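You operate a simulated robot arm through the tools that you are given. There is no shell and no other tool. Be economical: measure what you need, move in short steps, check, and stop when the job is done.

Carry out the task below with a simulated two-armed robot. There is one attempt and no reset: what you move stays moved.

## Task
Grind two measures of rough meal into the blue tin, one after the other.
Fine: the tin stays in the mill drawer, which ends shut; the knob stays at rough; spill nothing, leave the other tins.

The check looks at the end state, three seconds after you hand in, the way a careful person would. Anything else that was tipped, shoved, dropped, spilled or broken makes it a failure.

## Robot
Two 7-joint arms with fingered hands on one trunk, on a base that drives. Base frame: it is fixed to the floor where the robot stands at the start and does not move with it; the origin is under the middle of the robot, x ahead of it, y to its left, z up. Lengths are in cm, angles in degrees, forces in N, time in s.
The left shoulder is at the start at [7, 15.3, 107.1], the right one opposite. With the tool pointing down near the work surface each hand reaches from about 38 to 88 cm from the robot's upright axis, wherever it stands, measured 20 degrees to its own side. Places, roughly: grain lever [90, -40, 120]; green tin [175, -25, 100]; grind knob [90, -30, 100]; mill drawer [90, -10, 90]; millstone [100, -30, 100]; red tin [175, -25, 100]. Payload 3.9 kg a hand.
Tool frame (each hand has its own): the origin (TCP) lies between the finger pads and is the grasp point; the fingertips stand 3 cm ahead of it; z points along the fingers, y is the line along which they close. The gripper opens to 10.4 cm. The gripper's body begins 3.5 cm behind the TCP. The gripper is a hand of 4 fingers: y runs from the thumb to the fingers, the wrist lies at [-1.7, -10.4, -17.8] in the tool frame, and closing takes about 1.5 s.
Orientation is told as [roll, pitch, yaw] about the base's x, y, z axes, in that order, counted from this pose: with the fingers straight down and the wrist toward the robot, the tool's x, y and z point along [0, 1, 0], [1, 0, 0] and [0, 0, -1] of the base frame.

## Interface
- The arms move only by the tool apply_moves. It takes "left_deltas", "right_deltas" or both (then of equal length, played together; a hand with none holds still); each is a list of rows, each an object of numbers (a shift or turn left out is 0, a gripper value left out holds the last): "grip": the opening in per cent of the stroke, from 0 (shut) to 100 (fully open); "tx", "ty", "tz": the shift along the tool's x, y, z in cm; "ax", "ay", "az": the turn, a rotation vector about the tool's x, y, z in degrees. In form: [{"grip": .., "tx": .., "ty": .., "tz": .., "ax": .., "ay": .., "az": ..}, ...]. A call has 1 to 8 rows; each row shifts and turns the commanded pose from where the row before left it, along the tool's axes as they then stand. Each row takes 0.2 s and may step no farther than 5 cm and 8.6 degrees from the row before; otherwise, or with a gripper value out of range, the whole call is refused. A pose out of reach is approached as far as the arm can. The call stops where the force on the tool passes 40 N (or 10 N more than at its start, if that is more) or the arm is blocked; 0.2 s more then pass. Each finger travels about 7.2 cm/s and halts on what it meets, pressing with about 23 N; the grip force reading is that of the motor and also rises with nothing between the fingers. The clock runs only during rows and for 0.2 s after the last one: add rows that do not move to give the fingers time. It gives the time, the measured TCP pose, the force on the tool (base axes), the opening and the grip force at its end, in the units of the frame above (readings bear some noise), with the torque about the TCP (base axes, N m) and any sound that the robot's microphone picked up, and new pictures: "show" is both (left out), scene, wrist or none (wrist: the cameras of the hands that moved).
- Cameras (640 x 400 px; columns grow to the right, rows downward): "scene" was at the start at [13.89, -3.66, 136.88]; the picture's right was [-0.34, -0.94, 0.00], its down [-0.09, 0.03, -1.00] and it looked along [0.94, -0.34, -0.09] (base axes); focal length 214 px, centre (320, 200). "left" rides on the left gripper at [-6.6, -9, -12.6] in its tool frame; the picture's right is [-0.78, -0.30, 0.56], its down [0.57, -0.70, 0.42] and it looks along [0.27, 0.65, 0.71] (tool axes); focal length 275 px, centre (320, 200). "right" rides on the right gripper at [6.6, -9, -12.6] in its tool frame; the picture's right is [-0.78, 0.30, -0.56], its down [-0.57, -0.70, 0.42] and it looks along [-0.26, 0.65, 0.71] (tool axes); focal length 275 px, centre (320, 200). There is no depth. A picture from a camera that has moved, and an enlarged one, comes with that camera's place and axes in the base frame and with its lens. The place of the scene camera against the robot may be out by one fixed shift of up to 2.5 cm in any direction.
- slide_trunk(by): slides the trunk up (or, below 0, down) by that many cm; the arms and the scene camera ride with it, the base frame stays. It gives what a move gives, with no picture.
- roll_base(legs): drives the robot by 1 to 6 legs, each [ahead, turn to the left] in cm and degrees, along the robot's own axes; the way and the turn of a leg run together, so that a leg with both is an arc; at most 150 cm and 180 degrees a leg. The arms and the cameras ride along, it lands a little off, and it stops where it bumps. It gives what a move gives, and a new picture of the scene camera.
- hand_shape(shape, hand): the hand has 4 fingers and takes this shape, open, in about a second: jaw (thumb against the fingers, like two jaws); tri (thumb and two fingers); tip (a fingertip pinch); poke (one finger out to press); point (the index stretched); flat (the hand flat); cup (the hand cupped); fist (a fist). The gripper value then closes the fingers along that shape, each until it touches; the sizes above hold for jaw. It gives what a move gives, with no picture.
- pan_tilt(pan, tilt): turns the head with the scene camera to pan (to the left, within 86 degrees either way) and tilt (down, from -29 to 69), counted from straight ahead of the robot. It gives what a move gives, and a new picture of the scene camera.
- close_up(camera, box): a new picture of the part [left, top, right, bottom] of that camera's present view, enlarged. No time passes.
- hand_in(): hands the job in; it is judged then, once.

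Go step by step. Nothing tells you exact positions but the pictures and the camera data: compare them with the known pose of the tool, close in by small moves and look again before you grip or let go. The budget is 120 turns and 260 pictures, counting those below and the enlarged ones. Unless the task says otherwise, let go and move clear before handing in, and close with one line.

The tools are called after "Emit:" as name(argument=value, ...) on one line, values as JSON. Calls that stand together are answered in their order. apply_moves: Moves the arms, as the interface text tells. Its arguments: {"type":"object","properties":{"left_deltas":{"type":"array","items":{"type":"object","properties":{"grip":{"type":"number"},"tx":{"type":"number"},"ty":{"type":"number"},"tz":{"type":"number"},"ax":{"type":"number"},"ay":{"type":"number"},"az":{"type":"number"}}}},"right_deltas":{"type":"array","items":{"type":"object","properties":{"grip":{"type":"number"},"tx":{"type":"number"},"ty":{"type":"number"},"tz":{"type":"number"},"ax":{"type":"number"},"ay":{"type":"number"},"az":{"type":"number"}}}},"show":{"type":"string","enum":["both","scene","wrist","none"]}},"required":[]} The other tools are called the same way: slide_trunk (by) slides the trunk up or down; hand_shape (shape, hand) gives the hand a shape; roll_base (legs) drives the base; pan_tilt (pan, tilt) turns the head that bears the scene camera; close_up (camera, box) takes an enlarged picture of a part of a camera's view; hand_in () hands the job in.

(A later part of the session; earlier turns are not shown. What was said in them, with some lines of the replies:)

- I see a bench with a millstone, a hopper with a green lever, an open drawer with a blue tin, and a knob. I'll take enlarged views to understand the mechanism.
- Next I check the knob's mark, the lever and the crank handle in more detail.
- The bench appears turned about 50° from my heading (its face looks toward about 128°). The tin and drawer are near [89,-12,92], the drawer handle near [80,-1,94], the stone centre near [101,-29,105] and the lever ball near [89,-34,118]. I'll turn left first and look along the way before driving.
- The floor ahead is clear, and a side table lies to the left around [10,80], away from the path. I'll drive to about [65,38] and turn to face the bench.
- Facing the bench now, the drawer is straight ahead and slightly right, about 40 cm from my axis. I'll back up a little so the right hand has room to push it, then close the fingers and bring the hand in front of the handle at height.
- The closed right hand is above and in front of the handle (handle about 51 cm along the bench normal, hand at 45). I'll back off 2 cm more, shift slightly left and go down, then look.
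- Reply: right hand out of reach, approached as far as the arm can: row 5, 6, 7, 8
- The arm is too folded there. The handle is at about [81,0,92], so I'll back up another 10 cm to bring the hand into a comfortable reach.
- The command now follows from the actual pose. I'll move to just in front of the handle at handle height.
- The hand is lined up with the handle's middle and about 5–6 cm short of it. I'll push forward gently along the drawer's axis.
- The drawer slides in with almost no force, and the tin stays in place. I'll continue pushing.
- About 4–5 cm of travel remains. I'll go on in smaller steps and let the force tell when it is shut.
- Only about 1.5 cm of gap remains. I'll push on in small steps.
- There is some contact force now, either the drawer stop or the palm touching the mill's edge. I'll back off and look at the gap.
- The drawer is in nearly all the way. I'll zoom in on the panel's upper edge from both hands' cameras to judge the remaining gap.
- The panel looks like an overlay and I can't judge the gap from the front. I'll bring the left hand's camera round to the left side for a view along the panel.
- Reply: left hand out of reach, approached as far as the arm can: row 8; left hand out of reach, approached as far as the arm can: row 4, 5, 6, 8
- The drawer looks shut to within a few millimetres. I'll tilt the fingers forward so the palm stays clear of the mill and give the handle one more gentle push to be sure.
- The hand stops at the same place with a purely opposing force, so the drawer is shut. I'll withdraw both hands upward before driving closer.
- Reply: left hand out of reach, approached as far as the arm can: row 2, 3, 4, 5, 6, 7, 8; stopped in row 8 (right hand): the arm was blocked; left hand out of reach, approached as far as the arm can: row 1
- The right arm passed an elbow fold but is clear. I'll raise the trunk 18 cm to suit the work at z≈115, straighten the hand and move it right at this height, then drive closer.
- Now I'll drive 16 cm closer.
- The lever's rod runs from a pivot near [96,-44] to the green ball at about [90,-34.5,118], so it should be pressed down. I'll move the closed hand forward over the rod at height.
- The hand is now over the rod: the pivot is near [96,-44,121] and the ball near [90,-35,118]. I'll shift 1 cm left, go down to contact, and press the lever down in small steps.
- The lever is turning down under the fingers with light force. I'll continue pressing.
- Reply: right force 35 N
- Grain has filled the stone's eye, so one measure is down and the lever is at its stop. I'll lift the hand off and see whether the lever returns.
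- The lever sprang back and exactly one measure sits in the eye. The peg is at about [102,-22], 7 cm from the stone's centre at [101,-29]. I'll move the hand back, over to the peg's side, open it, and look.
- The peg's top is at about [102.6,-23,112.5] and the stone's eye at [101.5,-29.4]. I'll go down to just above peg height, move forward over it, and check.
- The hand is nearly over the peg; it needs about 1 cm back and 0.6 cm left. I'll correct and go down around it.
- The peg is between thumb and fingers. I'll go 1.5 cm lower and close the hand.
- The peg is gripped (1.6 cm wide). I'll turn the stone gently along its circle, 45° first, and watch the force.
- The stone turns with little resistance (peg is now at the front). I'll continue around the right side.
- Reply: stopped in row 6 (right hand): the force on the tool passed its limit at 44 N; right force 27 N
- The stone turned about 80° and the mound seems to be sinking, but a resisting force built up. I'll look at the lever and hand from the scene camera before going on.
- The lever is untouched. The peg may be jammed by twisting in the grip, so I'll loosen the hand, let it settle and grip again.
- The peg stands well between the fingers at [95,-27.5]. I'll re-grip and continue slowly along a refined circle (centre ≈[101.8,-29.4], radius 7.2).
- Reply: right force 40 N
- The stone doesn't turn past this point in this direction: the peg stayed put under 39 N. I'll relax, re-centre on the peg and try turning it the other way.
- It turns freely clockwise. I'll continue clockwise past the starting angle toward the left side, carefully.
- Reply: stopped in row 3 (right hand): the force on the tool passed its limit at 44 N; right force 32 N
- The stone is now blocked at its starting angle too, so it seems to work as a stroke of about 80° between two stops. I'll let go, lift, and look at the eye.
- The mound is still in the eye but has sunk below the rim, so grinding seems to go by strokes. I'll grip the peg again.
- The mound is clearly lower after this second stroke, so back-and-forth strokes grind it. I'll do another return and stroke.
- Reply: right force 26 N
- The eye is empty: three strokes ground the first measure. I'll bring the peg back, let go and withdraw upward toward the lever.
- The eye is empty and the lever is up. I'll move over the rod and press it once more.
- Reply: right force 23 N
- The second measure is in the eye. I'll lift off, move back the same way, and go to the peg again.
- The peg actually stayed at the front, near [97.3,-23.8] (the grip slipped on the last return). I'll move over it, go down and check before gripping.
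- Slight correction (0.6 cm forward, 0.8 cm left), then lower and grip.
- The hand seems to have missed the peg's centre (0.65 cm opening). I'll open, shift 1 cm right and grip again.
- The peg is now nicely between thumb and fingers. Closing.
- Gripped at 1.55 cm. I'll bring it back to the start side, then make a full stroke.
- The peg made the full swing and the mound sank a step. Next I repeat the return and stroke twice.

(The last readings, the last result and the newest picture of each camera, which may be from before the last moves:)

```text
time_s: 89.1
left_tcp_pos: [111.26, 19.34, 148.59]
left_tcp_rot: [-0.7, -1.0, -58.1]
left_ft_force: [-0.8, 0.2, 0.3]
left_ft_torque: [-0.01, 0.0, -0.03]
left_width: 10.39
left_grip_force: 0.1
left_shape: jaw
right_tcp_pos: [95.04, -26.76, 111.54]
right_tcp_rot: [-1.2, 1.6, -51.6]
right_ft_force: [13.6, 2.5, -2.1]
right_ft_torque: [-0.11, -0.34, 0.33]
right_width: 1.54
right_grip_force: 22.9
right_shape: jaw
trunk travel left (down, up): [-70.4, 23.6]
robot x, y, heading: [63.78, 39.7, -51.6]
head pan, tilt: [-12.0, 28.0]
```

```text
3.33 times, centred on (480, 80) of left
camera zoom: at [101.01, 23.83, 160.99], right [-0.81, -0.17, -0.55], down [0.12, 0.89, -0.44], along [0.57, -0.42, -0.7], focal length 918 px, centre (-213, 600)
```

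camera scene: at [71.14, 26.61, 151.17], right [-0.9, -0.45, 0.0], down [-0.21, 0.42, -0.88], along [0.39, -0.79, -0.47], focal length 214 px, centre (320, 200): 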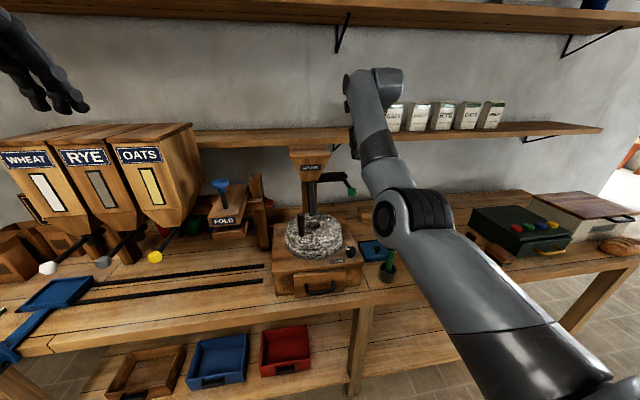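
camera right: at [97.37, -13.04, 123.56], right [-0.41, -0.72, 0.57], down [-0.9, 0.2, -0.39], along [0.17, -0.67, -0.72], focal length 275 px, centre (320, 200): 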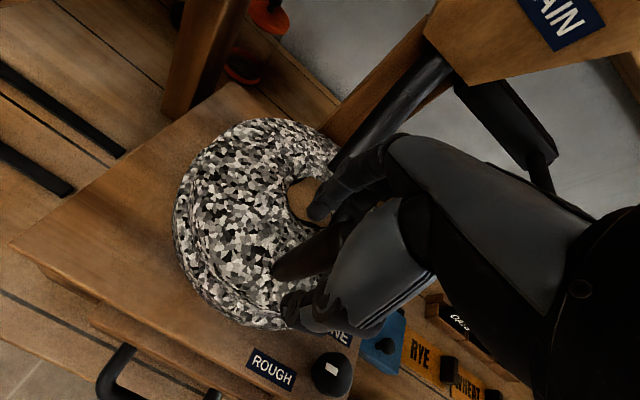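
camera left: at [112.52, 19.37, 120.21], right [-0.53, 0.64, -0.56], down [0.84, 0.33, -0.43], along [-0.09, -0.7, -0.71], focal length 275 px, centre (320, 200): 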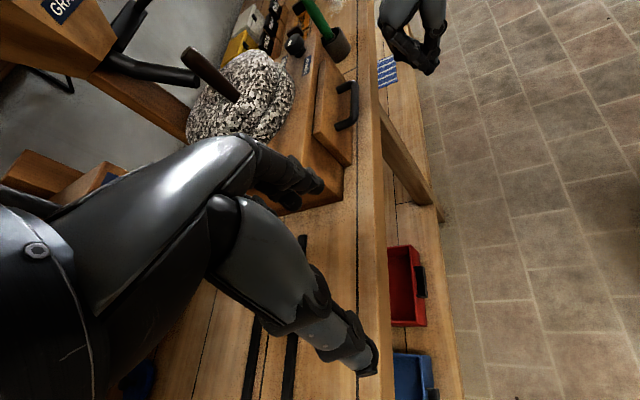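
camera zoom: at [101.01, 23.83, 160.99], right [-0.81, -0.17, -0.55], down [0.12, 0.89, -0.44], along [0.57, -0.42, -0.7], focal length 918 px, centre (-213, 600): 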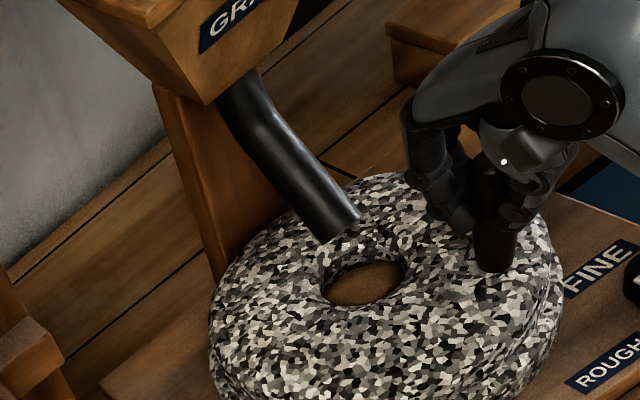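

One more return and stroke should finish this measure.

Emit:
apply_moves(right_deltas=[{"ty": -0.5, "tx": 1.0}, {"ty": -0.3, "tx": 1.23}, {"ty": -0.02, "tx": 1.25}, {"ty": 0.19, "tx": 1.24}, {"ty": 0.41, "tx": 1.19}, {"ty": 0.61, "tx": 1.1}, {"ty": 0.7, "tx": 0.85}], show="none")

Emit:
apply_moves(right_deltas=[{"ty": -0.7, "tx": -0.85}, {"ty": -0.61, "tx": -1.1}, {"ty": -0.41, "tx": -1.19}, {"ty": -0.19, "tx": -1.24}, {"ty": 0.02, "tx": -1.25}, {"ty": 0.3, "tx": -1.23}, {"ty": 0.5, "tx": -1.1}], show="none")

Emit:
close_up(camera="left", box=[400, 20, 560, 140])

```text
time_s: 90.7
left_tcp_pos: [110.9, 19.65, 148.71]
left_tcp_rot: [-0.4, -1.3, -58.0]
left_ft_force: [0.4, -0.6, -0.1]
left_ft_torque: [-0.03, 0.0, 0.01]
left_width: 10.35
left_grip_force: 0.3
left_shape: jaw
right_tcp_pos: [101.78, -22.45, 111.4]
right_tcp_rot: [-1.1, 1.5, -51.7]
right_ft_force: [-0.1, 0.8, -0.7]
right_ft_torque: [-0.04, -0.02, -0.02]
right_width: 1.21
right_grip_force: 23.2
right_shape: jaw
trunk travel left (down, up): [-70.4, 23.6]
robot x, y, heading: [63.44, 39.3, -51.6]
head pan, tilt: [-12.0, 28.0]
```

```text
time_s: 92.3
left_tcp_pos: [112.34, 20.52, 148.36]
left_tcp_rot: [-1.2, -1.1, -57.9]
left_ft_force: [0.2, 0.8, 0.7]
left_ft_torque: [0.0, -0.04, 0.01]
left_width: 10.36
left_grip_force: 0.1
left_shape: jaw
right_tcp_pos: [96.42, -25.73, 111.56]
right_tcp_rot: [-1.3, 1.8, -51.2]
right_ft_force: [33.7, 16.2, 0.0]
right_ft_torque: [0.53, -0.95, 0.58]
right_width: 1.35
right_grip_force: 22.9
right_shape: jaw
trunk travel left (down, up): [-70.4, 23.6]
robot x, y, heading: [63.46, 39.24, -50.8]
head pan, tilt: [-12.0, 28.0]
```

```text
3.33 times, centred on (480, 80) of left
camera zoom: at [102.12, 24.94, 160.85], right [-0.82, -0.18, -0.55], down [0.11, 0.89, -0.45], along [0.56, -0.43, -0.71], focal length 918 px, centre (-213, 600)
```

zoom: 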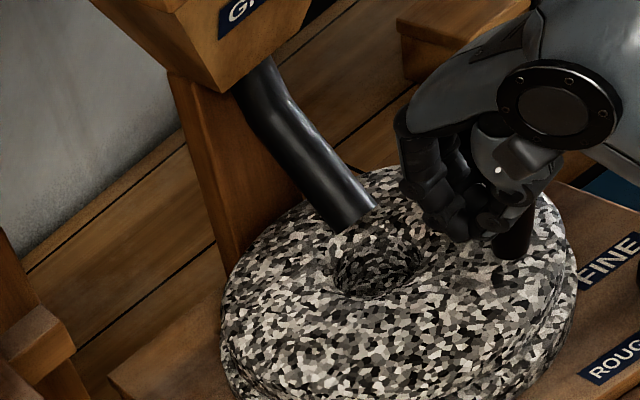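

The eye is empty again, so the second measure is ground. I'll release the strain, open the hand and withdraw up and back.

Emit:
apply_moves(right_deltas=[{"tx": 0.6}, {"grip": 60}, {}, {"tz": -3}, {"tz": -4}, {"ty": -4}, {"ty": -4}, {"tz": -4}], show="none")

Emit:
apply_moves(right_deltas=[{"tz": -4}, {"tz": -4, "ty": -2}, {"ty": -3, "tx": -3, "tz": -2}, {"tx": -4}, {"tx": -4}, {"tx": -4}, {"tx": -4}], show="both")

Emit:
close_up(camera="left", box=[380, 10, 640, 210])

Emit:
close_up(camera="scene", box=[220, 130, 420, 310])

```text
time_s: 94.1
left_tcp_pos: [111.0, 19.68, 148.64]
left_tcp_rot: [-0.5, -1.1, -58.0]
left_ft_force: [-0.4, 0.0, -0.6]
left_ft_torque: [-0.01, 0.0, 0.01]
left_width: 10.42
left_grip_force: 0.1
left_shape: jaw
right_tcp_pos: [90.83, -19.91, 122.82]
right_tcp_rot: [-1.2, 1.6, -51.7]
right_ft_force: [-0.2, 0.1, 0.8]
right_ft_torque: [0.01, 0.0, -0.02]
right_width: 6.19
right_grip_force: 0.1
right_shape: jaw
trunk travel left (down, up): [-70.4, 23.6]
robot x, y, heading: [63.61, 39.9, -51.7]
head pan, tilt: [-12.0, 28.0]
```

```text
time_s: 95.7
left_tcp_pos: [110.7, 19.25, 148.66]
left_tcp_rot: [-0.3, -1.2, -58.1]
left_ft_force: [-1.0, 0.4, 0.0]
left_ft_torque: [0.02, -0.01, 0.0]
left_width: 10.36
left_grip_force: 0.1
left_shape: jaw
right_tcp_pos: [72.67, -28.34, 133.18]
right_tcp_rot: [-1.1, 1.5, -51.8]
right_ft_force: [-1.1, -0.4, 0.1]
right_ft_torque: [0.0, -0.02, 0.0]
right_width: 6.25
right_grip_force: 0.0
right_shape: jaw
trunk travel left (down, up): [-70.4, 23.6]
robot x, y, heading: [63.73, 39.54, -51.6]
head pan, tilt: [-12.0, 28.0]
camera scene: at [70.82, 26.69, 151.18], right [-0.9, -0.44, 0.0], down [-0.21, 0.42, -0.88], along [0.39, -0.79, -0.47], focal length 214 px, centre (320, 200)
camera right: at [72.74, -17.23, 145.76], right [-0.41, -0.72, 0.56], down [-0.9, 0.2, -0.4], along [0.17, -0.67, -0.73], focal length 275 px, centre (320, 200)
```

scene: 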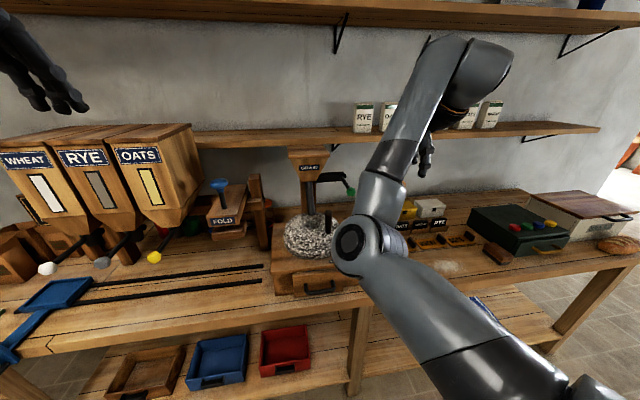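
right: 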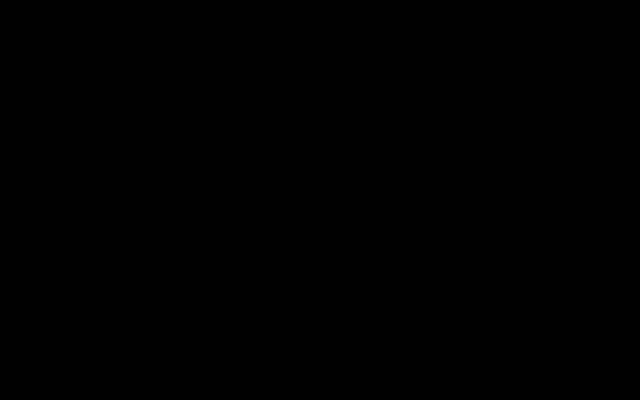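

```text
2.00 times, centred on (510, 110) of left
camera zoom: at [100.42, 23.71, 161.13], right [-0.81, -0.17, -0.56], down [0.12, 0.89, -0.44], along [0.57, -0.42, -0.7], focal length 551 px, centre (-60, 380)
```

zoom: 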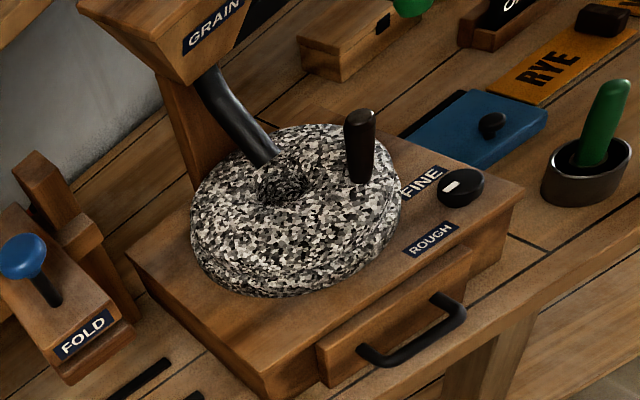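

```text
2.22 times, centred on (320, 220) of scene
camera zoom: at [70.82, 26.69, 151.18], right [-0.9, -0.44, 0.0], down [-0.21, 0.42, -0.88], along [0.39, -0.79, -0.47], focal length 477 px, centre (320, 156)
```

zoom: 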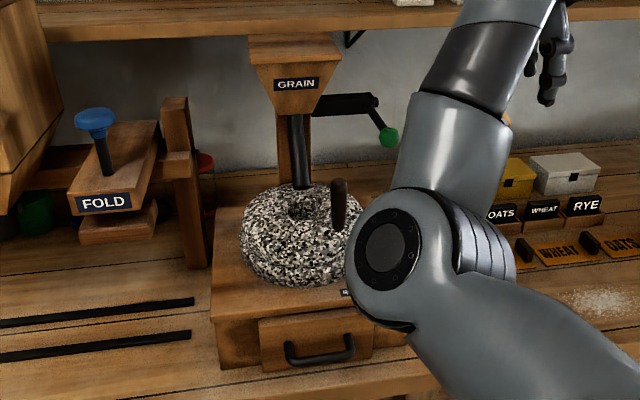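

The eye is empty, the drawer is shut, the knob still points to rough, the lever is up, nothing looks spilled, and both hands are clear. I'm handing in.

Emit:
hand_in()

```text
The job is handed in.
```

I ground two measures one after the other at rough and handed the job in. The blue tin is in the shut mill drawer, and I saw no spill. I did not open the drawer again, so I haven't seen the meal in the tin itself.
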